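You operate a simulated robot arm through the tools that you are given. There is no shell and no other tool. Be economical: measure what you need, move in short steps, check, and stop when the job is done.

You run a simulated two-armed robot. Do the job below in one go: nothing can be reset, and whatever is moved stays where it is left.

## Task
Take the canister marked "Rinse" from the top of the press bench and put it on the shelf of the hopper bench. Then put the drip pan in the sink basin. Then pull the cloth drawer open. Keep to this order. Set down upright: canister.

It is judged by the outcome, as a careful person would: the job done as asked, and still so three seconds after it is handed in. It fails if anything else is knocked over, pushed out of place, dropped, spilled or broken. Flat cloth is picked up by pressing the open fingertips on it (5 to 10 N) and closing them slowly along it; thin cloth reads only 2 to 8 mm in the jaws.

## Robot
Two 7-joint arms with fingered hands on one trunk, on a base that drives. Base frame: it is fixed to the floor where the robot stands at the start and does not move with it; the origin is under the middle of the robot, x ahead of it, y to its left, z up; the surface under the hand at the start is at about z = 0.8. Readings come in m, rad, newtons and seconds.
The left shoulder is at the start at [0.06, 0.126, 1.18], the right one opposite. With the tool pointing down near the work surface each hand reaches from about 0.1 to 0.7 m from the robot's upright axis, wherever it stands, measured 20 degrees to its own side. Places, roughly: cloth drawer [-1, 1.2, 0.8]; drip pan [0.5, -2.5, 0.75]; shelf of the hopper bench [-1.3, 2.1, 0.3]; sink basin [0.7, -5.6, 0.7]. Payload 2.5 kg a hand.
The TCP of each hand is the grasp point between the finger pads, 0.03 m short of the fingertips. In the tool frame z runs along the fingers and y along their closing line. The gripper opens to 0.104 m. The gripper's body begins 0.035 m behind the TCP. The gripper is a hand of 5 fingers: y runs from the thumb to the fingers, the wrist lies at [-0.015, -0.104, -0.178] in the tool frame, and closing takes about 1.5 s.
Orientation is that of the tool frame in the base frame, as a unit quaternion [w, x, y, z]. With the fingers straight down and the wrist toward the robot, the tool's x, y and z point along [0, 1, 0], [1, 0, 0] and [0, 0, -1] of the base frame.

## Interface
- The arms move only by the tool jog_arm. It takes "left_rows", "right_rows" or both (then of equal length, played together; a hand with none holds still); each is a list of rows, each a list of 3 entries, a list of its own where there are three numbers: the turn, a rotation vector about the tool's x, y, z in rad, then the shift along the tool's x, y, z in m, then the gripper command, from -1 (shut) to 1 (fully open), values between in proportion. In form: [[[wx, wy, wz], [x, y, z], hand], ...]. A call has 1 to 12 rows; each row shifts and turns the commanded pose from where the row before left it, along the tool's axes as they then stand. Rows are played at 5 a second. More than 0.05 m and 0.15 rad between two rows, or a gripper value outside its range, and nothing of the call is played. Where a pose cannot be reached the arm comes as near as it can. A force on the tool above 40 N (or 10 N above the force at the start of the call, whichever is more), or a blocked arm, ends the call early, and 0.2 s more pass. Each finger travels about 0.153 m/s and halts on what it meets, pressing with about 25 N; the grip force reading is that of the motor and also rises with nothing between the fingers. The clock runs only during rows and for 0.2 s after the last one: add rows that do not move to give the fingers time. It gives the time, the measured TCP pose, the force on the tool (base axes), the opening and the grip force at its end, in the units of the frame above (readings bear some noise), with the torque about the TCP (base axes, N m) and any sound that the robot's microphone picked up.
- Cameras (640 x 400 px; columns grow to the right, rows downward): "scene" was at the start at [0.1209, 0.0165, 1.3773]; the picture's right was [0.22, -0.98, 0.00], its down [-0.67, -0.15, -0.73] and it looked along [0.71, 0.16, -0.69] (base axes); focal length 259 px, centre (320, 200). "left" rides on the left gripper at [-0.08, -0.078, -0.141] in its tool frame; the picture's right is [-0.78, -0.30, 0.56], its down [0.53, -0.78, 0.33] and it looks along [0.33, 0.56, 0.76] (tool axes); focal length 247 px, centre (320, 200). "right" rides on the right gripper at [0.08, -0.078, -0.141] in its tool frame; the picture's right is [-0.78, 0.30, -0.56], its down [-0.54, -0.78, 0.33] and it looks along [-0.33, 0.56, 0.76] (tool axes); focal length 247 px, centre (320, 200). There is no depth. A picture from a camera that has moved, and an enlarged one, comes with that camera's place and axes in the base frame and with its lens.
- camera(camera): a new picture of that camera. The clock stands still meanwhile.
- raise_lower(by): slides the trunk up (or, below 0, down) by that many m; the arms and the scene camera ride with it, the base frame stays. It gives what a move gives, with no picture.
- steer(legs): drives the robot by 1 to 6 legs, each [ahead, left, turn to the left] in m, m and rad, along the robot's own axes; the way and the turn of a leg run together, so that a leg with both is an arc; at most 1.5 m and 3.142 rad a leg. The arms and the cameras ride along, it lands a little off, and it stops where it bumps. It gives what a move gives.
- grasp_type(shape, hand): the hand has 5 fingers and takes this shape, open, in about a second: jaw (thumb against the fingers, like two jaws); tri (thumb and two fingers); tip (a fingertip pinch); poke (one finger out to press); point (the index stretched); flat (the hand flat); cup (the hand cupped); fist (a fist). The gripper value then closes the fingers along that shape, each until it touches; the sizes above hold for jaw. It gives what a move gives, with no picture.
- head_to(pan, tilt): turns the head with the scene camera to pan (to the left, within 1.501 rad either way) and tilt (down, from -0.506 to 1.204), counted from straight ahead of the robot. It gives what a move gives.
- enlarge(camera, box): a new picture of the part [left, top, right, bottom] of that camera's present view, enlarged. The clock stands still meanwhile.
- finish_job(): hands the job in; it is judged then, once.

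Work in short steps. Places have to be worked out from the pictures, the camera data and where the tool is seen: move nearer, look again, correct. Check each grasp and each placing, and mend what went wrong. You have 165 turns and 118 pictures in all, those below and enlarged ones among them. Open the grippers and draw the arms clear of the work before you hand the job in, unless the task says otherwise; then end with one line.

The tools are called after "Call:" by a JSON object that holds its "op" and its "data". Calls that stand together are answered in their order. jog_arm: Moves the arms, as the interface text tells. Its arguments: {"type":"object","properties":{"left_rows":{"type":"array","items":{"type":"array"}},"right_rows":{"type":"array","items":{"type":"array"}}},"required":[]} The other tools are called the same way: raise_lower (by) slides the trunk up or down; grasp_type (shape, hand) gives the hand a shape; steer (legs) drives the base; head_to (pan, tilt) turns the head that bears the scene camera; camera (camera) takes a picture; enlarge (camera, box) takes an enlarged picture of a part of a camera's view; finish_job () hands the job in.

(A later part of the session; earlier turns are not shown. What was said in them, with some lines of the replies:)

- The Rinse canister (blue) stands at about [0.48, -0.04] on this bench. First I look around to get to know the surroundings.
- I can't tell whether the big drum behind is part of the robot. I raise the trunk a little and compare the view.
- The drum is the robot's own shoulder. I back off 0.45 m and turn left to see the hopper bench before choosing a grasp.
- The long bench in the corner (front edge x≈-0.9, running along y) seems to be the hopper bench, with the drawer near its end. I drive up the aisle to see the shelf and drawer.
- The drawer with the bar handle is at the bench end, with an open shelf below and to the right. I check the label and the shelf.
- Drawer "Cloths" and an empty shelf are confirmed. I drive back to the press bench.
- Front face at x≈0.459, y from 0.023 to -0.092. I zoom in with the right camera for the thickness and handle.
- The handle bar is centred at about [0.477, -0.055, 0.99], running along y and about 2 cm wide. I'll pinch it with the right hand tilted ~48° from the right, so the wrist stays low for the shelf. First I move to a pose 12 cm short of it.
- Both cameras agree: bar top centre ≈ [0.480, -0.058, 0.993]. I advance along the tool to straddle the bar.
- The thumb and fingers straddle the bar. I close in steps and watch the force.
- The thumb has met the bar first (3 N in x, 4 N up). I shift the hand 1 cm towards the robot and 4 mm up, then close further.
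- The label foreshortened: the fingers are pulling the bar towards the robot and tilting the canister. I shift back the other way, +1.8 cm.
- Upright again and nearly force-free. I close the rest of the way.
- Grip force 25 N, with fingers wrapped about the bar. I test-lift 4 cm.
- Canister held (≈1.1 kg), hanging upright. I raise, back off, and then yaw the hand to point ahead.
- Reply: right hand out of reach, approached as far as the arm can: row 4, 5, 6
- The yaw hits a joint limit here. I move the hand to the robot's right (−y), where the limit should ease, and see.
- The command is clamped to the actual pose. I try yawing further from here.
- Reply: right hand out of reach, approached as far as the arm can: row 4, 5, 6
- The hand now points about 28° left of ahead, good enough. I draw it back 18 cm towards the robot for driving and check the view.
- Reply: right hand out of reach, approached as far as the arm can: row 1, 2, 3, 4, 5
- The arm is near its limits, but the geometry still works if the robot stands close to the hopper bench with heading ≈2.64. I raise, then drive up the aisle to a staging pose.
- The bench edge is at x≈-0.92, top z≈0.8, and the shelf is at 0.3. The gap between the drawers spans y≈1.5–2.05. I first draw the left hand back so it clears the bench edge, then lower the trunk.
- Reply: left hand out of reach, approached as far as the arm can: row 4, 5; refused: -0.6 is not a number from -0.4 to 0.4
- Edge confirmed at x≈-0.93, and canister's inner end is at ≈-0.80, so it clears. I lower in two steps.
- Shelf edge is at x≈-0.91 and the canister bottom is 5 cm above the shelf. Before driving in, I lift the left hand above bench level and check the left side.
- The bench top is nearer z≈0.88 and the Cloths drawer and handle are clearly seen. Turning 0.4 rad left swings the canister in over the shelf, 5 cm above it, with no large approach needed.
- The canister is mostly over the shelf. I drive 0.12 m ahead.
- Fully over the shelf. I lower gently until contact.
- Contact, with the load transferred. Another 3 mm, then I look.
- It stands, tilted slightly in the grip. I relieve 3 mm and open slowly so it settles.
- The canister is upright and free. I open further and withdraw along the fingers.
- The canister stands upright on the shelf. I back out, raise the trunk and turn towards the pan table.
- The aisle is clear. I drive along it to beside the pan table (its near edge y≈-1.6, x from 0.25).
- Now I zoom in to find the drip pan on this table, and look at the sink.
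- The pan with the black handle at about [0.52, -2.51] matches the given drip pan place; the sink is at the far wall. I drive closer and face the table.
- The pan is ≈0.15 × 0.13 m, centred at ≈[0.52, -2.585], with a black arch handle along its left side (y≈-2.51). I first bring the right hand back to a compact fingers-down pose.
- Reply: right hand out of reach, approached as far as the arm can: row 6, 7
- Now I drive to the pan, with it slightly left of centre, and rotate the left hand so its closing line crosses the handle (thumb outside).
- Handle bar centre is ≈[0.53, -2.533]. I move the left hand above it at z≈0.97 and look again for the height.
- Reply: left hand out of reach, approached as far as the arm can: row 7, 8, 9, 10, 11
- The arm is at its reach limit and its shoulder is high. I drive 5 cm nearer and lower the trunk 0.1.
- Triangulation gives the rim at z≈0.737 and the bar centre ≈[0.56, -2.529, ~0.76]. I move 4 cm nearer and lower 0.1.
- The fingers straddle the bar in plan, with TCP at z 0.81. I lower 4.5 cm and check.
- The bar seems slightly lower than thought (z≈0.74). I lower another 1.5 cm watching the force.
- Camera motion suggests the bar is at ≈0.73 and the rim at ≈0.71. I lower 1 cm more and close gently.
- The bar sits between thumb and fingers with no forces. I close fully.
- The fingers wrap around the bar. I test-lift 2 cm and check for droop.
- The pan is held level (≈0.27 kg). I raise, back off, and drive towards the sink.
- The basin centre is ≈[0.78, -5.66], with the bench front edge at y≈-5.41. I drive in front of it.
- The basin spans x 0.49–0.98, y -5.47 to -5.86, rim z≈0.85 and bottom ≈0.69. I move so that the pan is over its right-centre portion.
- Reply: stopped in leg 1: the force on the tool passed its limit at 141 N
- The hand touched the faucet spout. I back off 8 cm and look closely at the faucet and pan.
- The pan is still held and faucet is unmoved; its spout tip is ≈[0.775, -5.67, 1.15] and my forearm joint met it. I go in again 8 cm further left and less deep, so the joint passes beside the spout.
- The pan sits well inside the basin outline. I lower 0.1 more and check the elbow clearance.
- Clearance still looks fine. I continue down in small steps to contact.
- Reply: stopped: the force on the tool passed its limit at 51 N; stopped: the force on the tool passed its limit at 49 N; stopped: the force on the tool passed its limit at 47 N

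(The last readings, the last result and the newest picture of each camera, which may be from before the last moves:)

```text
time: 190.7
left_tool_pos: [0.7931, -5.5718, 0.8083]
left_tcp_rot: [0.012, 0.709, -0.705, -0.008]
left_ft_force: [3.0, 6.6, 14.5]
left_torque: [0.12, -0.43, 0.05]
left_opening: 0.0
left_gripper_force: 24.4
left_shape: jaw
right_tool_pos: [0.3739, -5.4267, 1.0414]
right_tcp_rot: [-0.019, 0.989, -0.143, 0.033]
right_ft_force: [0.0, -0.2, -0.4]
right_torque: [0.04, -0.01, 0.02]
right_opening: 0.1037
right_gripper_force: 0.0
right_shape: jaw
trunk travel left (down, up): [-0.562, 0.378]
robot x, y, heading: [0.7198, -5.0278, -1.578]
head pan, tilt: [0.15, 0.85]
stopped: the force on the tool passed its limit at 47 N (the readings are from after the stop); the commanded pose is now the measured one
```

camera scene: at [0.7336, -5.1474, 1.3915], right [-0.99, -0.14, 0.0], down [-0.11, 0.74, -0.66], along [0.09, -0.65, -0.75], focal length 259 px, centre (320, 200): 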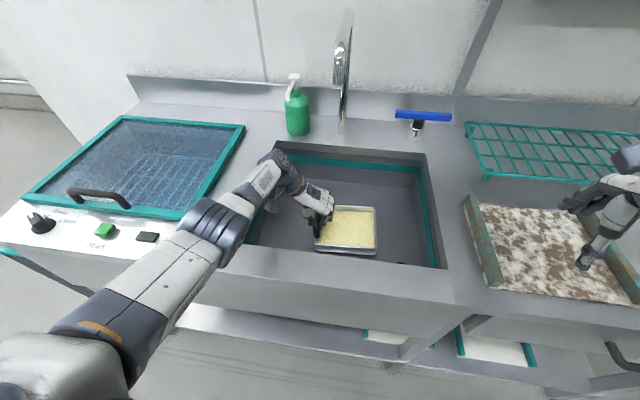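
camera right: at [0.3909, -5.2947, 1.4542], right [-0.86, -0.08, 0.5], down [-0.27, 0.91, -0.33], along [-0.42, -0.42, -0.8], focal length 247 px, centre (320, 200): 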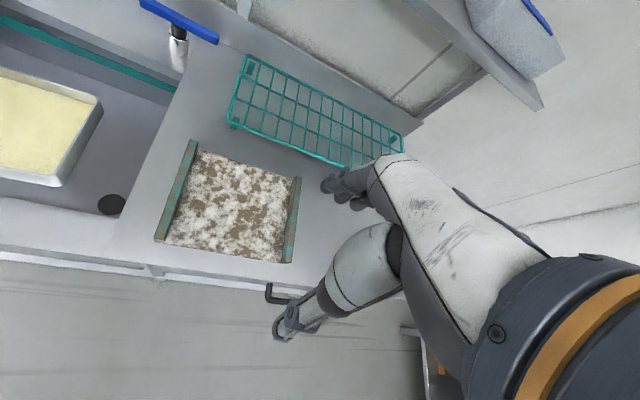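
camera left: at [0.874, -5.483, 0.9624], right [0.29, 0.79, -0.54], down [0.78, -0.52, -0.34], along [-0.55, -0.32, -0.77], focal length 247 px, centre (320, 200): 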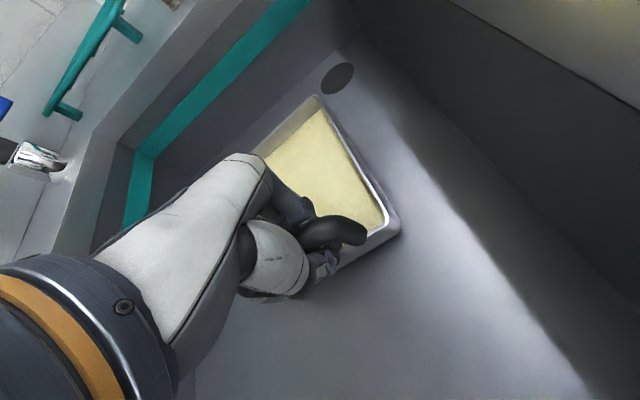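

Contact was reached at TCP z≈0.809. I relieve the press by 1.2 cm and look.

Call:
{"op": "raise_lower", "data": {"by": 0.012}}

Call:
{"op": "camera", "data": {"camera": "left"}}

Call:
{"op": "enlarge", "data": {"camera": "scene", "box": [180, 120, 440, 300]}}

```text
time: 191.3
left_tool_pos: [0.7936, -5.5711, 0.8169]
left_tcp_rot: [0.009, 0.709, -0.705, -0.007]
left_ft_force: [-0.4, -0.7, -3.3]
left_torque: [0.07, -0.18, 0.01]
left_opening: 0.0
left_gripper_force: 24.9
left_shape: jaw
right_tool_pos: [0.3749, -5.4279, 1.0529]
right_tcp_rot: [-0.019, 0.989, -0.142, 0.032]
right_ft_force: [-0.6, 0.3, 0.9]
right_torque: [0.02, 0.03, -0.02]
right_opening: 0.1038
right_gripper_force: 0.0
right_shape: jaw
trunk travel left (down, up): [-0.574, 0.366]
robot x, y, heading: [0.7228, -5.0272, -1.578]
head pan, tilt: [0.15, 0.85]
```

```text
38 pictures are left
camera left: at [0.8738, -5.4902, 0.9559], right [0.28, 0.78, -0.56], down [0.77, -0.53, -0.35], along [-0.57, -0.34, -0.75], focal length 247 px, centre (320, 200)
```

left: 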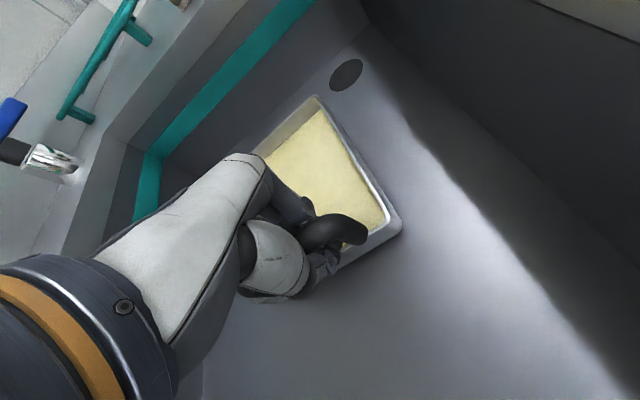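

```text
2.22 times, centred on (310, 210) of scene
camera zoom: at [0.7339, -5.1475, 1.3688], right [-0.99, -0.14, 0.0], down [-0.11, 0.74, -0.66], along [0.09, -0.65, -0.75], focal length 576 px, centre (342, 178)
```

zoom: 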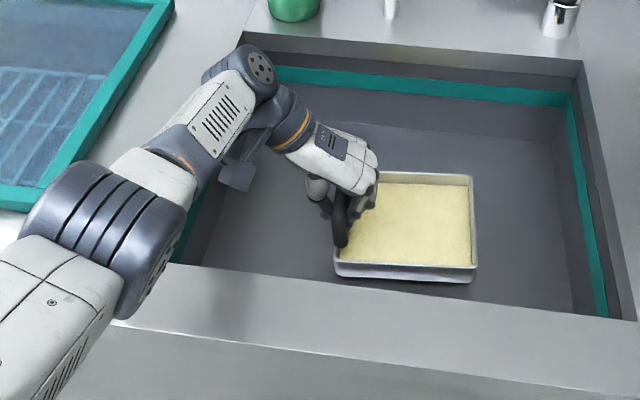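

Force acts under the pan's handle side, consistent with the pan reaching the floor of the basin. I lower 5 mm at a time for light contact.

Call:
{"op": "raise_lower", "data": {"by": -0.006}}

Call:
{"op": "raise_lower", "data": {"by": -0.003}}

```text
time: 191.9
left_tool_pos: [0.7941, -5.5707, 0.813]
left_tcp_rot: [0.009, 0.709, -0.705, -0.008]
left_ft_force: [1.0, 0.7, -2.7]
left_torque: [0.07, -0.14, 0.02]
left_opening: 0.0002
left_gripper_force: 25.1
left_shape: jaw
right_tool_pos: [0.3761, -5.4275, 1.0472]
right_tcp_rot: [-0.019, 0.989, -0.143, 0.033]
right_ft_force: [0.3, -0.2, 0.2]
right_torque: [-0.03, 0.01, 0.01]
right_opening: 0.1039
right_gripper_force: 0.1
right_shape: jaw
trunk travel left (down, up): [-0.568, 0.372]
robot x, y, heading: [0.7208, -5.0314, -1.576]
head pan, tilt: [0.15, 0.85]
```

```text
time: 192.4
left_tool_pos: [0.7935, -5.571, 0.8094]
left_tcp_rot: [0.01, 0.709, -0.705, -0.007]
left_ft_force: [0.5, 0.3, -0.3]
left_torque: [0.0, -0.22, -0.01]
left_opening: 0.0
left_gripper_force: 25.1
left_shape: jaw
right_tool_pos: [0.3755, -5.428, 1.0442]
right_tcp_rot: [-0.019, 0.989, -0.143, 0.032]
right_ft_force: [-0.5, -0.7, 0.1]
right_torque: [-0.01, -0.01, -0.01]
right_opening: 0.104
right_gripper_force: 0.1
right_shape: jaw
trunk travel left (down, up): [-0.565, 0.375]
robot x, y, heading: [0.7248, -5.0272, -1.583]
head pan, tilt: [0.15, 0.85]
```

Light contact. I open slowly to let the pan down.

Call:
{"op": "jog_arm", "data": {"left_rows": [[[0, 0, 0], [0, 0, 0], -0.9], [[0, 0, 0], [0, 0, 0], -0.8], [[0, 0, 0], [0, 0, 0], -0.7], [[0, 0, 0], [0, 0, 0], -0.6], [[0, 0, 0], [0, 0, 0], -0.5], [[0, 0, 0], [0, 0, 0], -0.4], [[0, 0, 0], [0, 0, 0], -0.3], [[0, 0, 0], [0, 0, 0], -0.3]]}}

Call:
{"op": "enlarge", "data": {"camera": "scene", "box": [180, 120, 440, 300]}}

```text
time: 194.2
left_tool_pos: [0.7929, -5.5716, 0.8096]
left_tcp_rot: [0.011, 0.709, -0.705, -0.008]
left_ft_force: [0.5, -0.3, -0.1]
left_torque: [0.01, 0.02, -0.02]
left_opening: 0.0362
left_gripper_force: 0.0
left_shape: jaw
right_tool_pos: [0.3754, -5.427, 1.0436]
right_tcp_rot: [-0.018, 0.989, -0.143, 0.033]
right_ft_force: [-0.5, 0.0, 0.1]
right_torque: [0.01, -0.02, -0.01]
right_opening: 0.1038
right_gripper_force: 0.0
right_shape: jaw
trunk travel left (down, up): [-0.565, 0.375]
robot x, y, heading: [0.7189, -5.0285, -1.574]
head pan, tilt: [0.15, 0.85]
```

```text
2.22 times, centred on (310, 210) of scene
camera zoom: at [0.734, -5.1471, 1.36], right [-0.99, -0.14, 0.0], down [-0.11, 0.74, -0.66], along [0.09, -0.65, -0.75], focal length 576 px, centre (342, 178)
```

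zoom: 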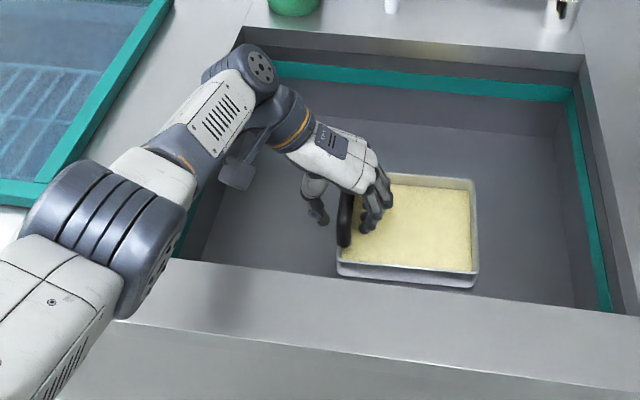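

The pan rests on the floor of the basin. I open fully, then raise the trunk clear and check.

Call:
{"op": "jog_arm", "data": {"left_rows": [[[0, 0, 0], [0, 0, 0], 0], [[0, 0, 0], [0, 0, 0], 0.4], [[0, 0, 0], [0, 0, 0], 0.7], [[0, 0, 0], [0, 0, 0], 0.7]]}}

Call:
{"op": "raise_lower", "data": {"by": 0.05}}

Call:
{"op": "enlarge", "data": {"camera": "scene", "box": [180, 120, 440, 300]}}

```text
time: 195.2
left_tool_pos: [0.7935, -5.5713, 0.8085]
left_tcp_rot: [0.011, 0.709, -0.705, -0.007]
left_ft_force: [-0.2, -0.1, -0.3]
left_torque: [0.01, 0.02, -0.01]
left_opening: 0.0883
left_gripper_force: 0.1
left_shape: jaw
right_tool_pos: [0.3755, -5.4273, 1.0457]
right_tcp_rot: [-0.019, 0.989, -0.142, 0.033]
right_ft_force: [0.4, 0.4, -1.0]
right_torque: [0.01, 0.04, 0.02]
right_opening: 0.1036
right_gripper_force: 0.0
right_shape: jaw
trunk travel left (down, up): [-0.565, 0.375]
robot x, y, heading: [0.7195, -5.03, -1.579]
head pan, tilt: [0.15, 0.85]
```

```text
time: 196.1
left_tool_pos: [0.7923, -5.5716, 0.8581]
left_tcp_rot: [0.01, 0.709, -0.705, -0.008]
left_ft_force: [1.8, 0.7, 0.5]
left_torque: [0.02, 0.0, 0.01]
left_opening: 0.0882
left_gripper_force: 0.0
left_shape: jaw
right_tool_pos: [0.3753, -5.4271, 1.0945]
right_tcp_rot: [-0.019, 0.989, -0.142, 0.032]
right_ft_force: [0.2, -0.2, 0.3]
right_torque: [0.0, -0.01, -0.01]
right_opening: 0.1037
right_gripper_force: 0.1
right_shape: jaw
trunk travel left (down, up): [-0.615, 0.325]
robot x, y, heading: [0.7257, -5.0289, -1.574]
head pan, tilt: [0.15, 0.85]
```

```text
2.22 times, centred on (310, 210) of scene
camera zoom: at [0.7339, -5.1472, 1.41], right [-0.99, -0.14, 0.0], down [-0.11, 0.74, -0.66], along [0.09, -0.65, -0.75], focal length 576 px, centre (342, 178)
```

zoom: 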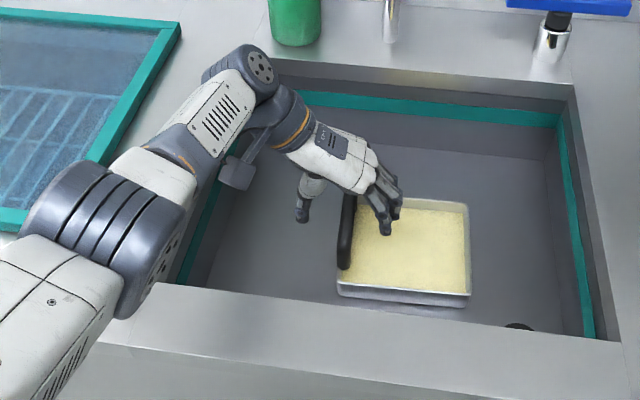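

The pan is placed. I raise clear, back away, and restore the left hand to its compact default orientation.

Call:
{"op": "raise_lower", "data": {"by": 0.25}}

Call:
{"op": "steer", "data": {"legs": [[-0.45, 0, 0]]}}

Call:
{"op": "jog_arm", "data": {"left_rows": [[[0, 0, -0.14], [0, 0, -0.02], 1], [[0, 0, -0.14], [0, 0, -0.02], 1], [[0, 0, -0.14], [0, 0, -0.02], 1], [[0, 0, -0.14], [0, 0, -0.02], 1], [[0, 0, -0.14], [0, 0, -0.02], 1], [[0, 0, -0.14], [0, 0, -0.02], 1], [[0, 0, -0.14], [0, 0, -0.02], 1], [[0, 0, -0.14], [0, 0, -0.02], 1], [[0, 0, -0.14], [0, -0.04, -0.02], 1], [[0, 0, -0.14], [-0.02, -0.04, -0.02], 1], [[0, 0, -0.14], [-0.02, -0.04, -0.02], 1], [[0, 0, 0], [-0.02, -0.04, 0], 1]]}}

Call:
{"op": "camera", "data": {"camera": "scene"}}

```text
time: 198.7
left_tool_pos: [0.7967, -5.5669, 1.1072]
left_tcp_rot: [0.006, 0.709, -0.705, -0.008]
left_ft_force: [10.5, 16.9, -10.6]
left_torque: [-0.45, 0.36, 0.15]
left_opening: 0.0882
left_gripper_force: 0.0
left_shape: jaw
right_tool_pos: [0.3756, -5.426, 1.346]
right_tcp_rot: [-0.018, 0.989, -0.142, 0.033]
right_ft_force: [-1.1, 0.6, -0.1]
right_torque: [-0.01, 0.03, 0.0]
right_opening: 0.1041
right_gripper_force: 0.1
right_shape: jaw
trunk travel left (down, up): [-0.865, 0.075]
robot x, y, heading: [0.7227, -5.0294, -1.573]
head pan, tilt: [0.15, 0.85]
```

```text
time: 201.4
left_tool_pos: [0.7984, -5.1258, 1.1087]
left_tcp_rot: [0.01, 0.713, -0.701, -0.007]
left_ft_force: [0.9, -0.1, -1.0]
left_torque: [0.02, -0.01, 0.0]
left_opening: 0.0881
left_gripper_force: 0.1
left_shape: jaw
right_tool_pos: [0.3807, -4.9847, 1.3441]
right_tcp_rot: [-0.019, 0.99, -0.137, 0.032]
right_ft_force: [-0.5, 0.0, -0.5]
right_torque: [0.02, -0.01, 0.02]
right_opening: 0.1036
right_gripper_force: 0.1
right_shape: jaw
trunk travel left (down, up): [-0.865, 0.075]
robot x, y, heading: [0.7287, -4.5802, -1.569]
head pan, tilt: [0.15, 0.85]
```

```text
time: 204.0
left_tool_pos: [0.7829, -4.9605, 1.3313]
left_tcp_rot: [0.002, 1.0, -0.008, -0.011]
left_ft_force: [-0.6, 0.4, 0.3]
left_torque: [-0.01, -0.03, 0.01]
left_opening: 0.104
left_gripper_force: 0.1
left_shape: jaw
right_tool_pos: [0.3807, -4.9841, 1.3435]
right_tcp_rot: [-0.02, 0.99, -0.138, 0.034]
right_ft_force: [-0.2, 0.1, 0.4]
right_torque: [0.01, 0.0, -0.05]
right_opening: 0.104
right_gripper_force: 0.0
right_shape: jaw
trunk travel left (down, up): [-0.865, 0.075]
robot x, y, heading: [0.724, -4.5812, -1.566]
head pan, tilt: [0.15, 0.85]
```

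```text
34 pictures are left
camera scene: at [0.7345, -4.701, 1.66], right [-0.99, -0.15, 0.0], down [-0.11, 0.74, -0.66], along [0.1, -0.65, -0.75], focal length 259 px, centre (320, 200)
```

scene: 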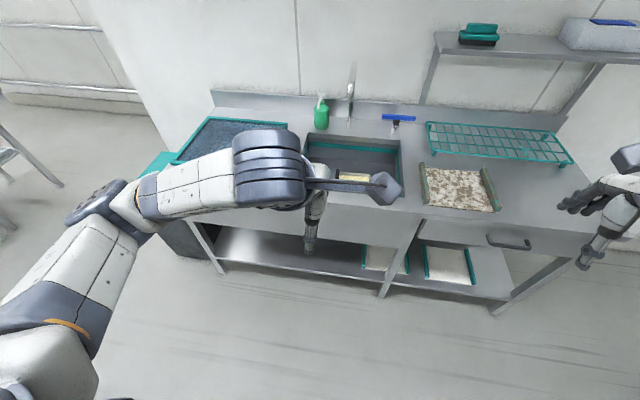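

The raise brushed something (the spout, ~20 N). I check that all is in place there.

Call:
{"op": "enlarge", "data": {"camera": "scene", "box": [280, 50, 440, 210]}}

```text
2.50 times, centred on (360, 130) of scene
camera zoom: at [0.7345, -4.701, 1.66], right [-0.99, -0.15, 0.0], down [-0.11, 0.74, -0.66], along [0.1, -0.65, -0.75], focal length 648 px, centre (220, 375)
```

zoom: 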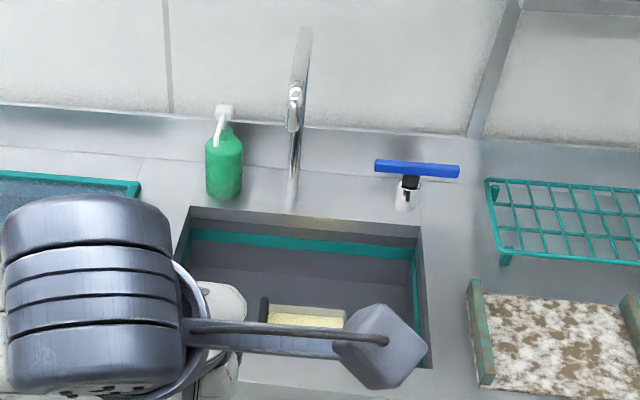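

Everything is in place at the sink. Now I drive back up the aisle to the Cloths drawer.

Call:
{"op": "steer", "data": {"legs": [[-0.5, -1.0, 0], [0, 0, 3.136], [1.4, 0, 0], [1.4, 0, 0], [1.4, 0, 0]]}}

Call:
{"op": "head_to", "data": {"pan": 0.0, "tilt": 0.5}}

Call:
{"op": "camera", "data": {"camera": "scene"}}

```text
time: 236.7
left_tool_pos: [-0.4357, 0.452, 1.332]
left_tcp_rot: [0.012, -0.004, 1.0, 0.002]
left_ft_force: [-0.1, 0.1, -0.2]
left_torque: [0.0, -0.02, 0.05]
left_opening: 0.104
left_gripper_force: 0.0
left_shape: jaw
right_tool_pos: [-0.0339, 0.4867, 1.345]
right_tcp_rot: [-0.033, 0.125, 0.991, -0.02]
right_ft_force: [0.8, 0.0, -0.4]
right_torque: [-0.02, 0.01, 0.0]
right_opening: 0.1037
right_gripper_force: 0.0
right_shape: jaw
trunk travel left (down, up): [-0.865, 0.075]
robot x, y, heading: [-0.3698, 0.0733, 1.6]
head pan, tilt: [0.15, 0.85]
```

```text
time: 237.5
left_tool_pos: [-0.4377, 0.4518, 1.3308]
left_tcp_rot: [0.013, -0.005, 1.0, 0.001]
left_ft_force: [0.6, -0.1, 0.7]
left_torque: [0.0, -0.05, 0.02]
left_opening: 0.1036
left_gripper_force: 0.0
left_shape: jaw
right_tool_pos: [-0.0352, 0.4854, 1.3443]
right_tcp_rot: [-0.032, 0.125, 0.991, -0.02]
right_ft_force: [-0.6, -0.6, 1.0]
right_torque: [0.02, -0.01, 0.01]
right_opening: 0.1039
right_gripper_force: 0.0
right_shape: jaw
trunk travel left (down, up): [-0.865, 0.075]
robot x, y, heading: [-0.3692, 0.0735, 1.596]
head pan, tilt: [0.0, 0.499]
```

```text
32 pictures are left
camera scene: at [-0.3716, 0.2037, 1.6899], right [1.0, 0.03, 0.0], down [0.01, -0.48, -0.88], along [-0.03, 0.88, -0.48], focal length 259 px, centre (320, 200)
```

scene: 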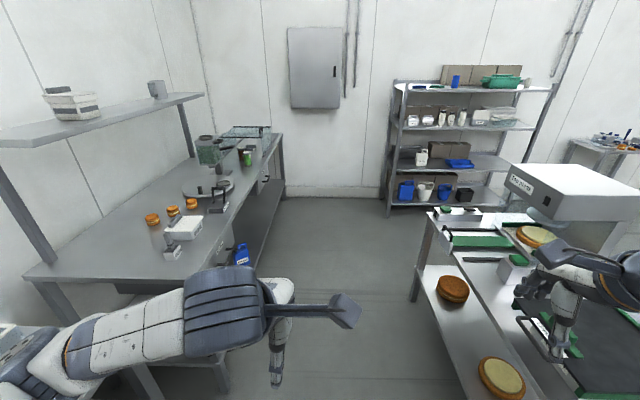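

The canister is still upright on the shelf. I go up to y≈1.0 and face the hopper bench.

Call:
{"op": "steer", "data": {"legs": [[0.93, -0.06, 0], [0, 0, 1.545]]}}

Call:
{"op": "head_to", "data": {"pan": -0.2, "tilt": 0.8}}

Call:
{"op": "camera", "data": {"camera": "scene"}}

```text
time: 246.2
left_tool_pos: [-0.72, 0.9441, 1.3315]
left_tcp_rot: [-0.007, 0.708, -0.706, -0.01]
left_ft_force: [0.0, 0.1, 0.7]
left_torque: [-0.01, 0.0, 0.03]
left_opening: 0.1039
left_gripper_force: 0.0
left_shape: jaw
right_tool_pos: [-0.7508, 1.3448, 1.3455]
right_tcp_rot: [-0.009, -0.61, 0.791, -0.036]
right_ft_force: [-0.6, 0.3, 0.4]
right_torque: [-0.01, -0.01, -0.02]
right_opening: 0.104
right_gripper_force: 0.1
right_shape: jaw
trunk travel left (down, up): [-0.865, 0.075]
robot x, y, heading: [-0.3419, 1.0111, -3.113]
head pan, tilt: [0.0, 0.499]
```

```text
time: 247.0
left_tool_pos: [-0.7206, 0.9426, 1.3314]
left_tcp_rot: [-0.008, 0.708, -0.706, -0.01]
left_ft_force: [-0.5, 0.4, 0.2]
left_torque: [0.03, -0.02, 0.02]
left_opening: 0.1039
left_gripper_force: 0.0
left_shape: jaw
right_tool_pos: [-0.7513, 1.3461, 1.3441]
right_tcp_rot: [-0.009, -0.61, 0.791, -0.037]
right_ft_force: [0.8, -0.6, -0.9]
right_torque: [0.02, -0.02, 0.01]
right_opening: 0.1039
right_gripper_force: 0.1
right_shape: jaw
trunk travel left (down, up): [-0.865, 0.075]
robot x, y, heading: [-0.3418, 1.0101, -3.117]
head pan, tilt: [-0.201, 0.799]
```

```text
31 pictures are left
camera scene: at [-0.461, 1.0214, 1.664], right [0.18, 0.98, 0.0], down [0.71, -0.13, -0.7], along [-0.69, 0.12, -0.72], focal length 259 px, centre (320, 200)
```

scene: 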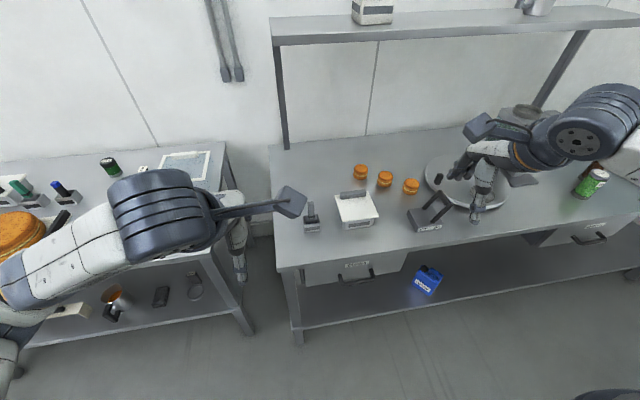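

I turn the right hand to point ahead with fingers 25° below horizontal (thumb below), to grip the drawer's bar handle.

Call:
{"op": "jog_arm", "data": {"right_rows": [[[0, 0, -0.128], [0, 0, 0], 1], [[0, 0, -0.128], [0, 0, 0], 1], [[-0.14, 0, 0], [0, 0, 0], 1], [[-0.14, 0, 0], [0, 0, 0], 1], [[-0.14, 0, 0], [0, 0, 0], 1], [[-0.14, 0, 0], [0, 0, 0], 1], [[-0.14, 0, 0], [0, 0, 0], 1], [[-0.14, 0, 0], [0, 0, 0], 1], [[-0.14, 0, 0], [0, 0, 0], 1], [[-0.14, 0, 0], [0, 0, 0], 1], [[0, 0, 0], [0, 0, 0], 1]]}}

Call:
{"op": "steer", "data": {"legs": [[0, 0.1, -0.02]]}}

Call:
{"op": "raise_lower", "data": {"by": -0.4}}

Call:
{"op": "camera", "data": {"camera": "scene"}}

```text
time: 249.4
left_tool_pos: [-0.7192, 0.9426, 1.3318]
left_tcp_rot: [-0.007, 0.708, -0.706, -0.01]
left_ft_force: [0.5, 0.1, 0.5]
left_torque: [-0.06, 0.0, 0.02]
left_opening: 0.1037
left_gripper_force: 0.0
left_shape: jaw
right_tool_pos: [-0.7513, 1.3466, 1.3442]
right_tcp_rot: [-0.387, -0.592, 0.616, 0.345]
right_ft_force: [-0.9, 0.1, -0.5]
right_torque: [-0.02, 0.02, 0.01]
right_opening: 0.1041
right_gripper_force: 0.0
right_shape: jaw
trunk travel left (down, up): [-0.865, 0.075]
robot x, y, heading: [-0.3386, 1.0092, -3.117]
head pan, tilt: [-0.201, 0.799]
```

```text
time: 250.5
left_tool_pos: [-0.7203, 0.8502, 1.3304]
left_tcp_rot: [0.007, -0.701, 0.713, 0.01]
left_ft_force: [0.1, 0.2, -0.2]
left_torque: [0.01, -0.02, -0.03]
left_opening: 0.1036
left_gripper_force: 0.1
left_shape: jaw
right_tool_pos: [-0.7413, 1.2537, 1.3443]
right_tcp_rot: [-0.384, -0.586, 0.623, 0.349]
right_ft_force: [-0.4, -0.1, -0.5]
right_torque: [0.02, -0.01, 0.03]
right_opening: 0.1041
right_gripper_force: 0.2
right_shape: jaw
trunk travel left (down, up): [-0.865, 0.075]
robot x, y, heading: [-0.3382, 0.9117, -3.14]
head pan, tilt: [-0.201, 0.799]
```

```text
time: 254.4
left_tool_pos: [-0.7197, 0.8507, 0.9307]
left_tcp_rot: [0.007, -0.701, 0.713, 0.01]
left_ft_force: [0.6, 0.5, -0.2]
left_torque: [-0.03, 0.03, 0.02]
left_opening: 0.1038
left_gripper_force: 0.1
left_shape: jaw
right_tool_pos: [-0.742, 1.2546, 0.944]
right_tcp_rot: [-0.383, -0.585, 0.624, 0.349]
right_ft_force: [-0.4, -0.8, 0.3]
right_torque: [0.02, 0.01, -0.03]
right_opening: 0.1042
right_gripper_force: 0.0
right_shape: jaw
trunk travel left (down, up): [-0.465, 0.475]
robot x, y, heading: [-0.3413, 0.9083, -3.138]
head pan, tilt: [-0.201, 0.799]
```

```text
30 pictures are left
camera scene: at [-0.4593, 0.9238, 1.264], right [0.2, 0.98, 0.0], down [0.7, -0.14, -0.7], along [-0.68, 0.14, -0.72], focal length 259 px, centre (320, 200)
```

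scene: 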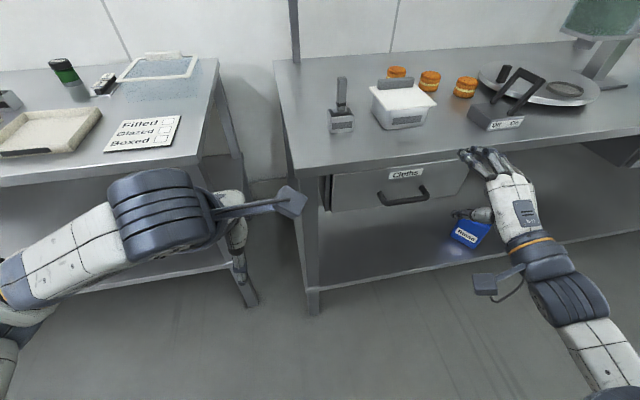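

Bar estimated at ≈[-0.882, 1.237, 0.78]. I pitch slightly more, partly close the hand, lower to handle height, then look.

Call:
{"op": "jog_arm", "data": {"right_rows": [[[-0.1, 0, 0], [0, 0, 0], 0.5], [[-0.1, 0, 0], [0, 0, 0], 0.2], [[0, 0, 0], [0.015, 0, 0], 0.2], [[0, 0, 0], [0, 0, 0], 0.2]]}}

Call:
{"op": "raise_lower", "data": {"by": -0.155}}

Call:
{"op": "camera", "data": {"camera": "right"}}

Call:
{"op": "enlarge", "data": {"camera": "scene", "box": [320, 80, 560, 260]}}

```text
time: 255.4
left_tool_pos: [-0.7195, 0.851, 0.9312]
left_tcp_rot: [0.007, -0.701, 0.713, 0.01]
left_ft_force: [-0.4, 0.1, 0.1]
left_torque: [0.0, 0.01, 0.04]
left_opening: 0.1038
left_gripper_force: 0.2
left_shape: jaw
right_tool_pos: [-0.7588, 1.2834, 0.9713]
right_tcp_rot: [-0.44, -0.548, 0.584, 0.407]
right_ft_force: [0.1, -0.4, -0.2]
right_torque: [0.0, -0.02, -0.02]
right_opening: 0.0629
right_gripper_force: 0.1
right_shape: jaw
right hand out of reach, approached as far as the arm can: row 1, 2, 3
trunk travel left (down, up): [-0.465, 0.475]
robot x, y, heading: [-0.3406, 0.9066, -3.136]
head pan, tilt: [-0.201, 0.799]
```

```text
time: 257.1
left_tool_pos: [-0.7199, 0.8511, 0.7762]
left_tcp_rot: [0.007, -0.702, 0.713, 0.01]
left_ft_force: [-0.6, 0.1, -0.1]
left_torque: [0.0, -0.03, -0.01]
left_opening: 0.1039
left_gripper_force: 0.1
left_shape: jaw
right_tool_pos: [-0.7594, 1.2837, 0.8163]
right_tcp_rot: [-0.44, -0.548, 0.584, 0.407]
right_ft_force: [0.0, -0.9, 0.8]
right_torque: [0.02, 0.01, -0.02]
right_opening: 0.0626
right_gripper_force: 0.2
right_shape: jaw
trunk travel left (down, up): [-0.31, 0.63]
robot x, y, heading: [-0.3419, 0.9094, -3.138]
head pan, tilt: [-0.201, 0.799]
```

```text
29 pictures are left
camera right: at [-0.6024, 1.2003, 0.7864], right [0.46, 0.8, 0.39], down [-0.09, 0.48, -0.87], along [-0.88, 0.37, 0.3], focal length 247 px, centre (320, 200)
```

right: 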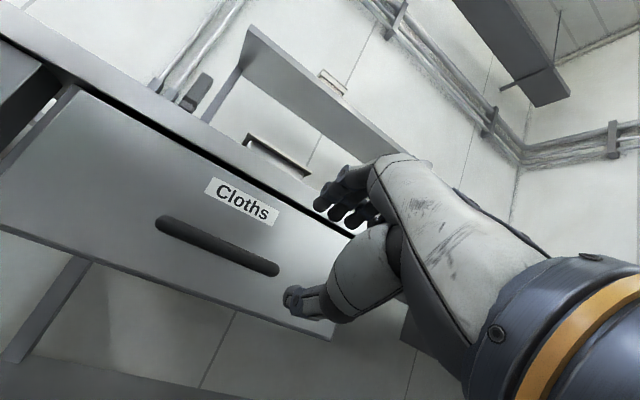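

```text
2.22 times, centred on (440, 170) of scene
camera zoom: at [-0.4593, 0.9238, 1.109], right [0.2, 0.98, 0.0], down [0.7, -0.14, -0.7], along [-0.68, 0.14, -0.72], focal length 576 px, centre (53, 267)
```

zoom: 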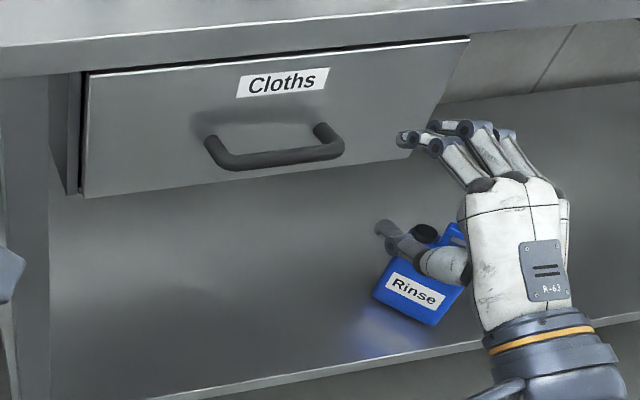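

Two views agree: bar centre [-0.868, 1.229, 0.780]. TCP must go to ≈[-0.856, 1.23, 0.783]; I align height and y first.

Call:
{"op": "raise_lower", "data": {"by": -0.033}}

Call:
{"op": "steer", "data": {"legs": [[0, 0.054, 0]]}}

Call:
{"op": "steer", "data": {"legs": [[0.06, 0, 0]]}}

Call:
{"op": "camera", "data": {"camera": "right"}}

Call:
{"op": "enlarge", "data": {"camera": "scene", "box": [320, 80, 560, 260]}}

```text
time: 257.9
left_tool_pos: [-0.7207, 0.851, 0.7428]
left_tcp_rot: [0.007, -0.702, 0.712, 0.011]
left_ft_force: [-0.2, 0.1, -0.6]
left_torque: [0.02, 0.03, -0.03]
left_opening: 0.1037
left_gripper_force: 0.0
left_shape: jaw
right_tool_pos: [-0.7598, 1.2845, 0.7845]
right_tcp_rot: [-0.44, -0.547, 0.584, 0.408]
right_ft_force: [-0.1, -0.1, 0.1]
right_torque: [0.0, 0.04, -0.02]
right_opening: 0.0627
right_gripper_force: 0.1
right_shape: jaw
trunk travel left (down, up): [-0.277, 0.663]
robot x, y, heading: [-0.3458, 0.9097, -3.138]
head pan, tilt: [-0.201, 0.799]
```

```text
time: 258.9
left_tool_pos: [-0.7201, 0.7944, 0.7427]
left_tcp_rot: [0.007, -0.702, 0.712, 0.01]
left_ft_force: [0.4, 0.1, 0.0]
left_torque: [0.0, 0.0, -0.01]
left_opening: 0.1039
left_gripper_force: 0.1
left_shape: jaw
right_tool_pos: [-0.7589, 1.2291, 0.7842]
right_tcp_rot: [-0.44, -0.548, 0.584, 0.407]
right_ft_force: [0.3, -0.9, 0.2]
right_torque: [0.03, 0.01, 0.03]
right_opening: 0.0627
right_gripper_force: 0.0
right_shape: jaw
trunk travel left (down, up): [-0.277, 0.663]
robot x, y, heading: [-0.3433, 0.8539, -3.139]
head pan, tilt: [-0.201, 0.799]
```

```text
time: 259.9
left_tool_pos: [-0.7783, 0.7952, 0.7431]
left_tcp_rot: [0.006, -0.702, 0.712, 0.01]
left_ft_force: [0.4, -0.4, 0.7]
left_torque: [-0.01, -0.01, 0.0]
left_opening: 0.104
left_gripper_force: 0.0
left_shape: jaw
right_tool_pos: [-0.8179, 1.2275, 0.7824]
right_tcp_rot: [-0.44, -0.548, 0.584, 0.407]
right_ft_force: [-0.2, 1.1, -0.2]
right_torque: [-0.02, 0.06, -0.01]
right_opening: 0.0628
right_gripper_force: 0.1
right_shape: jaw
trunk travel left (down, up): [-0.277, 0.663]
robot x, y, heading: [-0.3958, 0.852, -3.135]
head pan, tilt: [-0.201, 0.799]
```

```text
27 pictures are left
camera right: at [-0.6614, 1.1445, 0.7534], right [0.46, 0.8, 0.39], down [-0.09, 0.48, -0.87], along [-0.88, 0.37, 0.3], focal length 247 px, centre (320, 200)
```

right: 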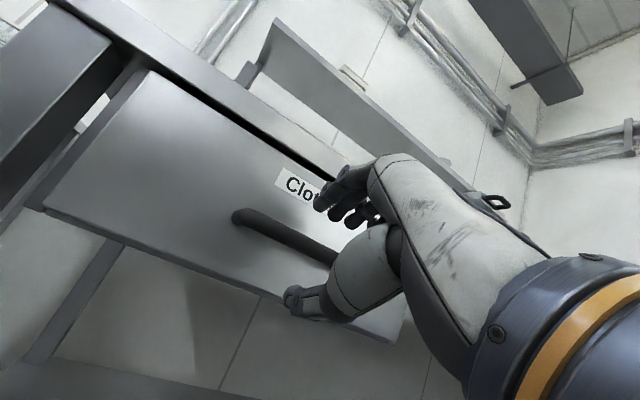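

```text
2.22 times, centred on (440, 170) of scene
camera zoom: at [-0.5179, 0.8682, 1.076], right [0.19, 0.98, 0.0], down [0.7, -0.14, -0.7], along [-0.68, 0.14, -0.72], focal length 576 px, centre (53, 267)
```

zoom: 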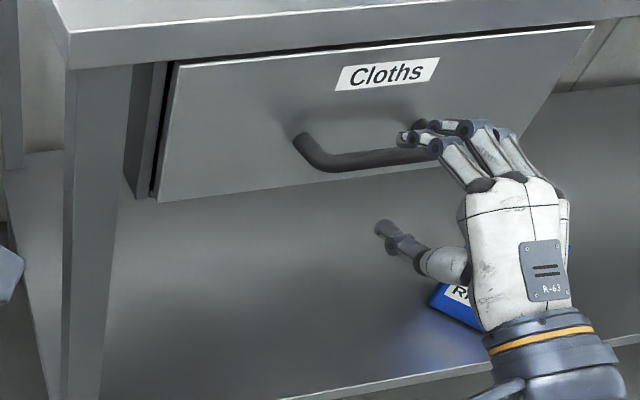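

Fingers are above the bar, thumb below. I advance the last 4 cm.

Call:
{"op": "steer", "data": {"legs": [[0.04, 0, 0]]}}

Call:
{"op": "enlarge", "data": {"camera": "right", "box": [220, 120, 460, 360]}}

Call:
{"op": "enlarge", "data": {"camera": "scene", "box": [400, 90, 560, 210]}}

```text
time: 260.7
left_tool_pos: [-0.8179, 0.7948, 0.7428]
left_tcp_rot: [0.007, -0.701, 0.713, 0.011]
left_ft_force: [0.3, -0.2, -0.7]
left_torque: [0.02, 0.01, -0.02]
left_opening: 0.1037
left_gripper_force: 0.1
left_shape: jaw
right_tool_pos: [-0.8574, 1.2289, 0.7825]
right_tcp_rot: [-0.44, -0.548, 0.584, 0.407]
right_ft_force: [-1.0, 0.4, 0.2]
right_torque: [-0.02, -0.02, 0.01]
right_opening: 0.0629
right_gripper_force: 0.0
right_shape: jaw
trunk travel left (down, up): [-0.277, 0.663]
robot x, y, heading: [-0.4352, 0.8495, -3.139]
head pan, tilt: [-0.201, 0.799]
```

```text
1.67 times, centred on (340, 240) of right
camera zoom: at [-0.7013, 1.1444, 0.7534], right [0.46, 0.8, 0.39], down [-0.09, 0.48, -0.87], along [-0.88, 0.37, 0.3], focal length 412 px, centre (287, 133)
```

zoom: 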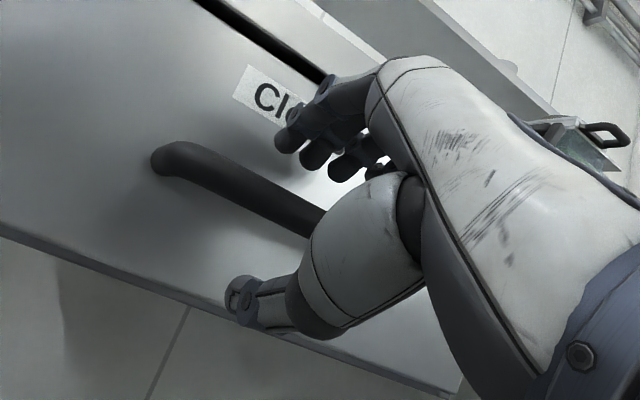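

```text
3.33 times, centred on (480, 150) of scene
camera zoom: at [-0.558, 0.868, 1.076], right [0.19, 0.98, 0.0], down [0.7, -0.14, -0.7], along [-0.68, 0.14, -0.72], focal length 864 px, centre (-213, 367)
```

zoom: 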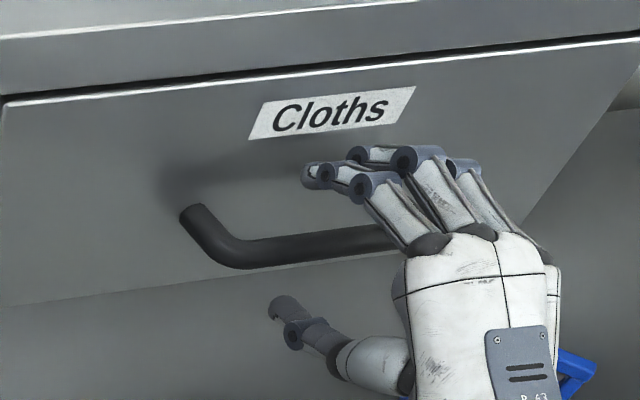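

No contact, and fingers straddle the bar. I close on it.

Call:
{"op": "jog_arm", "data": {"right_rows": [[[0, 0, 0], [0, 0, 0], 0], [[0, 0, 0], [0, 0, 0], -0.2], [[0, 0, 0], [0, 0, 0], -0.4], [[0, 0, 0], [0, 0, 0], -0.55], [[0, 0, 0], [0, 0, 0], -0.7], [[0, 0, 0], [0, 0, 0], -0.85], [[0, 0, 0], [0, 0, 0], -1], [[0, 0, 0], [0, 0, 0], -1], [[0, 0, 0], [0, 0, 0], -1]]}}

Call:
{"op": "enlarge", "data": {"camera": "right", "box": [220, 120, 460, 360]}}

Call:
{"op": "enlarge", "data": {"camera": "scene", "box": [400, 90, 560, 210]}}

```text
time: 262.7
left_tool_pos: [-0.8176, 0.7942, 0.7429]
left_tcp_rot: [0.007, -0.702, 0.713, 0.011]
left_ft_force: [-0.6, 0.0, -0.1]
left_torque: [-0.04, -0.03, -0.02]
left_opening: 0.1038
left_gripper_force: 0.0
left_shape: jaw
right_tool_pos: [-0.8571, 1.2292, 0.7828]
right_tcp_rot: [-0.44, -0.548, 0.584, 0.407]
right_ft_force: [-1.2, 1.3, 3.0]
right_torque: [0.26, 0.11, -0.09]
right_opening: 0.0081
right_gripper_force: 25.3
right_shape: jaw
trunk travel left (down, up): [-0.277, 0.663]
robot x, y, heading: [-0.4411, 0.8563, -3.136]
head pan, tilt: [-0.201, 0.799]
```

```text
1.67 times, centred on (340, 240) of right
camera zoom: at [-0.7013, 1.1443, 0.7535], right [0.46, 0.8, 0.39], down [-0.09, 0.48, -0.87], along [-0.88, 0.37, 0.3], focal length 412 px, centre (287, 133)
```

zoom: 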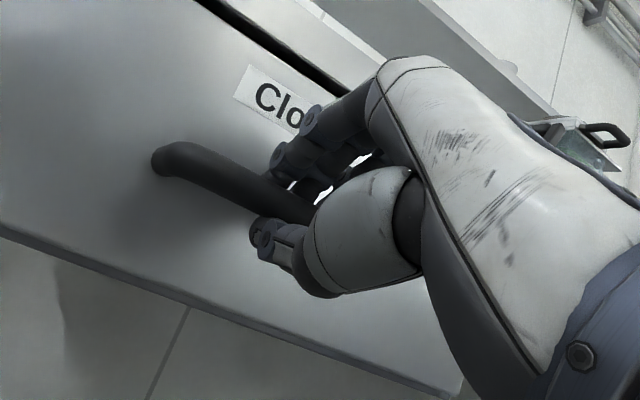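

```text
3.33 times, centred on (480, 150) of scene
camera zoom: at [-0.558, 0.8679, 1.076], right [0.19, 0.98, 0.0], down [0.7, -0.14, -0.7], along [-0.68, 0.14, -0.72], focal length 864 px, centre (-213, 367)
```

zoom: 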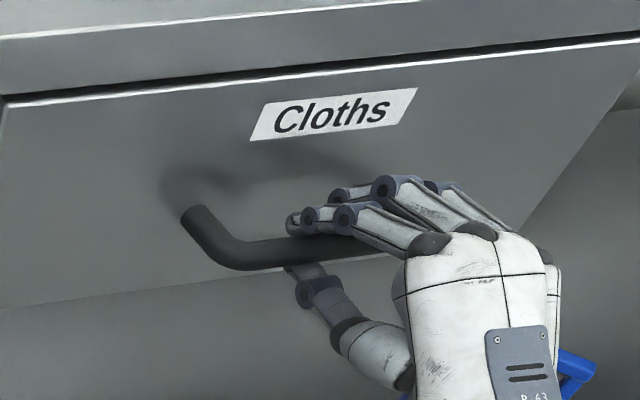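

The bar is gripped at 25 N. I pull by driving straight back 10 cm.

Call:
{"op": "steer", "data": {"legs": [[-0.1, 0, 0]]}}

Call:
{"op": "camera", "data": {"camera": "scene"}}

```text
time: 263.9
left_tool_pos: [-0.7174, 0.7946, 0.7435]
left_tcp_rot: [0.007, -0.702, 0.712, 0.011]
left_ft_force: [0.1, 0.2, -0.2]
left_torque: [-0.02, -0.01, 0.02]
left_opening: 0.1038
left_gripper_force: 0.1
left_shape: jaw
right_tool_pos: [-0.7575, 1.2275, 0.7839]
right_tcp_rot: [-0.44, -0.548, 0.584, 0.407]
right_ft_force: [1.9, -1.7, 1.1]
right_torque: [0.22, -0.01, -0.1]
right_opening: 0.0087
right_gripper_force: 24.7
right_shape: jaw
trunk travel left (down, up): [-0.277, 0.663]
robot x, y, heading: [-0.3369, 0.8564, -3.136]
head pan, tilt: [-0.201, 0.799]
```

```text
21 pictures are left
camera scene: at [-0.4568, 0.8682, 1.076], right [0.19, 0.98, 0.0], down [0.7, -0.14, -0.7], along [-0.68, 0.14, -0.72], focal length 259 px, centre (320, 200)
```

scene: 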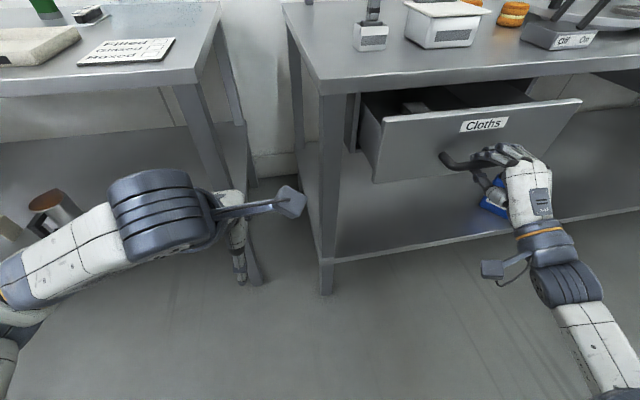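

The drawer slides open. I pull another 10 cm.

Call:
{"op": "steer", "data": {"legs": [[-0.1, 0, 0]]}}

Call:
{"op": "camera", "data": {"camera": "scene"}}

```text
time: 265.0
left_tool_pos: [-0.619, 0.7943, 0.7425]
left_tcp_rot: [0.008, -0.702, 0.712, 0.01]
left_ft_force: [0.3, 0.2, 0.7]
left_torque: [0.0, 0.0, 0.04]
left_opening: 0.104
left_gripper_force: 0.1
left_shape: jaw
right_tool_pos: [-0.6578, 1.2278, 0.7849]
right_tcp_rot: [-0.44, -0.548, 0.583, 0.407]
right_ft_force: [1.8, -2.5, 0.4]
right_torque: [0.23, -0.02, -0.05]
right_opening: 0.0083
right_gripper_force: 25.1
right_shape: jaw
trunk travel left (down, up): [-0.277, 0.663]
robot x, y, heading: [-0.237, 0.8517, -3.139]
head pan, tilt: [-0.201, 0.799]
```

```text
20 pictures are left
camera scene: at [-0.3574, 0.8687, 1.076], right [0.19, 0.98, 0.0], down [0.7, -0.14, -0.7], along [-0.68, 0.14, -0.72], focal length 259 px, centre (320, 200)
```

scene: 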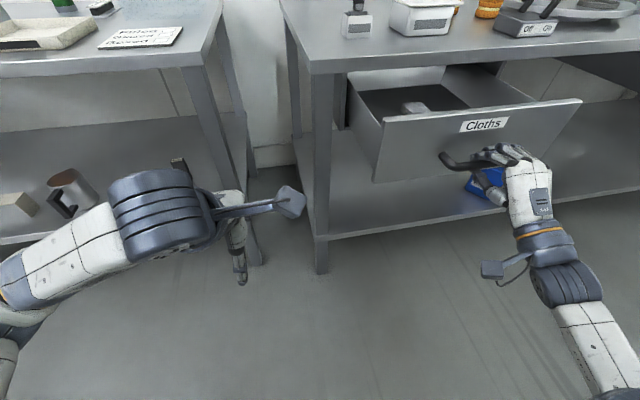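

20 cm open. I pull 5 cm more, then release.

Call:
{"op": "steer", "data": {"legs": [[-0.05, 0, 0]]}}

Call:
{"op": "jog_arm", "data": {"right_rows": [[[0, 0, 0], [0, 0, 0], -0.7], [[0, 0, 0], [0, 0, 0], -0.3], [[0, 0, 0], [0, 0, 0], 0.2], [[0, 0, 0], [0, 0, 0], 0.6], [[0, 0, 0], [0, 0, 0], 0.6]]}}

Call:
{"op": "enlarge", "data": {"camera": "scene", "box": [320, 60, 600, 260]}}

```text
time: 266.0
left_tool_pos: [-0.5666, 0.7951, 0.7416]
left_tcp_rot: [0.007, -0.702, 0.712, 0.01]
left_ft_force: [0.2, 0.4, -0.4]
left_torque: [0.02, -0.01, 0.01]
left_opening: 0.1037
left_gripper_force: 0.1
left_shape: jaw
right_tool_pos: [-0.6079, 1.2282, 0.7846]
right_tcp_rot: [-0.441, -0.548, 0.582, 0.407]
right_ft_force: [0.9, -3.2, -0.9]
right_torque: [0.24, -0.01, -0.03]
right_opening: 0.0083
right_gripper_force: 24.8
right_shape: jaw
trunk travel left (down, up): [-0.277, 0.663]
robot x, y, heading: [-0.1902, 0.8572, -3.133]
head pan, tilt: [-0.201, 0.799]
```

```text
time: 267.2
left_tool_pos: [-0.5672, 0.7945, 0.743]
left_tcp_rot: [0.007, -0.702, 0.712, 0.01]
left_ft_force: [0.6, 0.2, -0.2]
left_torque: [-0.02, 0.01, 0.01]
left_opening: 0.104
left_gripper_force: 0.1
left_shape: jaw
right_tool_pos: [-0.6074, 1.2277, 0.7833]
right_tcp_rot: [-0.441, -0.548, 0.583, 0.407]
right_ft_force: [0.2, 0.4, 0.1]
right_torque: [0.0, 0.0, 0.01]
right_opening: 0.0829
right_gripper_force: 0.1
right_shape: jaw
trunk travel left (down, up): [-0.277, 0.663]
robot x, y, heading: [-0.1876, 0.8545, -3.135]
head pan, tilt: [-0.201, 0.799]
```

```text
2.00 times, centred on (460, 160) of scene
camera zoom: at [-0.3068, 0.8692, 1.076], right [0.19, 0.98, 0.0], down [0.7, -0.14, -0.7], along [-0.68, 0.14, -0.72], focal length 519 px, centre (40, 280)
```

zoom: 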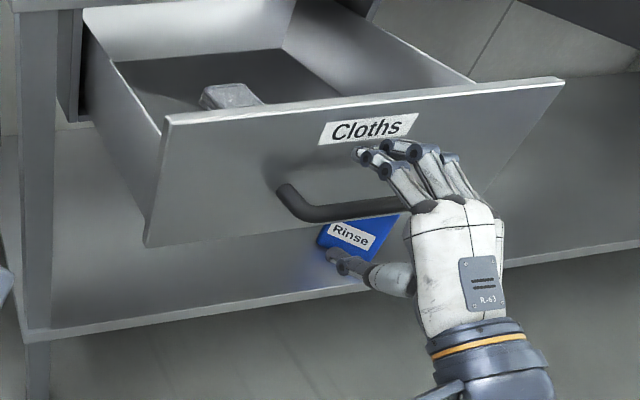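

Released with fingers clear of the bar. I withdraw the hand along the fingers, back off a little, and check everything.

Call:
{"op": "jog_arm", "data": {"right_rows": [[[0, 0, 0], [0, 0, -0.02], 0.8], [[0, 0, 0], [0, 0, -0.03], 1], [[0, 0, 0], [0, 0, -0.03], 1]]}}

Call:
{"op": "steer", "data": {"legs": [[-0.07, 0, 0]]}}

Call:
{"op": "head_to", "data": {"pan": -0.3, "tilt": 0.7}}

Call:
{"op": "camera", "data": {"camera": "scene"}}

```text
time: 268.0
left_tool_pos: [-0.5676, 0.7953, 0.7436]
left_tcp_rot: [0.007, -0.702, 0.712, 0.01]
left_ft_force: [0.5, 0.2, 0.3]
left_torque: [0.0, 0.02, 0.03]
left_opening: 0.1037
left_gripper_force: 0.0
left_shape: jaw
right_tool_pos: [-0.5329, 1.2284, 0.8062]
right_tcp_rot: [-0.441, -0.548, 0.583, 0.407]
right_ft_force: [-0.9, 0.0, -0.8]
right_torque: [0.03, -0.01, -0.01]
right_opening: 0.1037
right_gripper_force: 0.0
right_shape: jaw
trunk travel left (down, up): [-0.277, 0.663]
robot x, y, heading: [-0.1871, 0.856, -3.133]
head pan, tilt: [-0.201, 0.799]
```

```text
time: 269.0
left_tool_pos: [-0.4982, 0.7961, 0.7431]
left_tcp_rot: [0.007, -0.702, 0.712, 0.011]
left_ft_force: [-0.1, -0.9, 0.0]
left_torque: [0.01, 0.02, 0.06]
left_opening: 0.1038
left_gripper_force: 0.1
left_shape: jaw
right_tool_pos: [-0.4639, 1.2284, 0.8069]
right_tcp_rot: [-0.441, -0.548, 0.583, 0.407]
right_ft_force: [-0.5, -0.9, 0.2]
right_torque: [0.04, 0.01, 0.03]
right_opening: 0.1038
right_gripper_force: 0.0
right_shape: jaw
trunk travel left (down, up): [-0.277, 0.663]
robot x, y, heading: [-0.1219, 0.8554, -3.138]
head pan, tilt: [-0.201, 0.799]
```

```text
time: 269.6
left_tool_pos: [-0.4971, 0.7958, 0.7426]
left_tcp_rot: [0.008, -0.702, 0.712, 0.009]
left_ft_force: [0.4, 0.4, -0.1]
left_torque: [0.02, -0.03, 0.0]
left_opening: 0.104
left_gripper_force: 0.0
left_shape: jaw
right_tool_pos: [-0.4635, 1.2285, 0.8081]
right_tcp_rot: [-0.44, -0.548, 0.583, 0.408]
right_ft_force: [-0.8, 0.5, -0.8]
right_torque: [-0.03, -0.01, -0.03]
right_opening: 0.1037
right_gripper_force: 0.1
right_shape: jaw
trunk travel left (down, up): [-0.277, 0.663]
robot x, y, heading: [-0.1204, 0.8544, -3.136]
head pan, tilt: [-0.3, 0.7]
```

```text
18 pictures are left
camera scene: at [-0.2395, 0.8786, 1.0842], right [0.29, 0.96, 0.0], down [0.62, -0.19, -0.76], along [-0.73, 0.22, -0.64], focal length 259 px, centre (320, 200)
```

scene: 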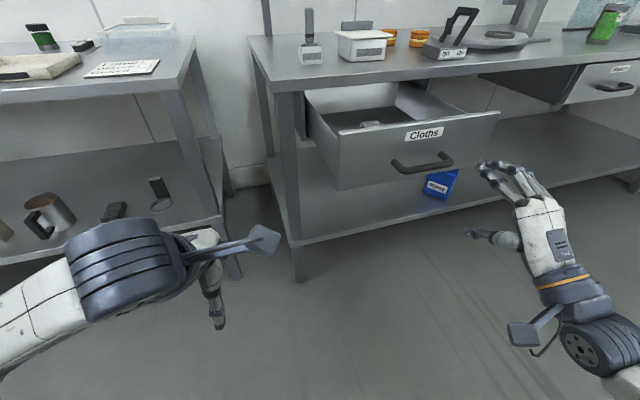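

The drawer stands open, the canister is upright on the shelf, the pan is in the sink, and both hands are open and clear. I hand the job in.

Call:
{"op": "finish_job", "data": {}}

```text
The job is handed in.
```

The job is done and handed in: the "Rinse" canister stands upright on the hopper bench shelf, the drip pan is in the sink basin, and the cloth drawer is open about 25 cm. The left arm bumped the sink faucet at 141 N and brushed it again later; pictures showed nothing moved.
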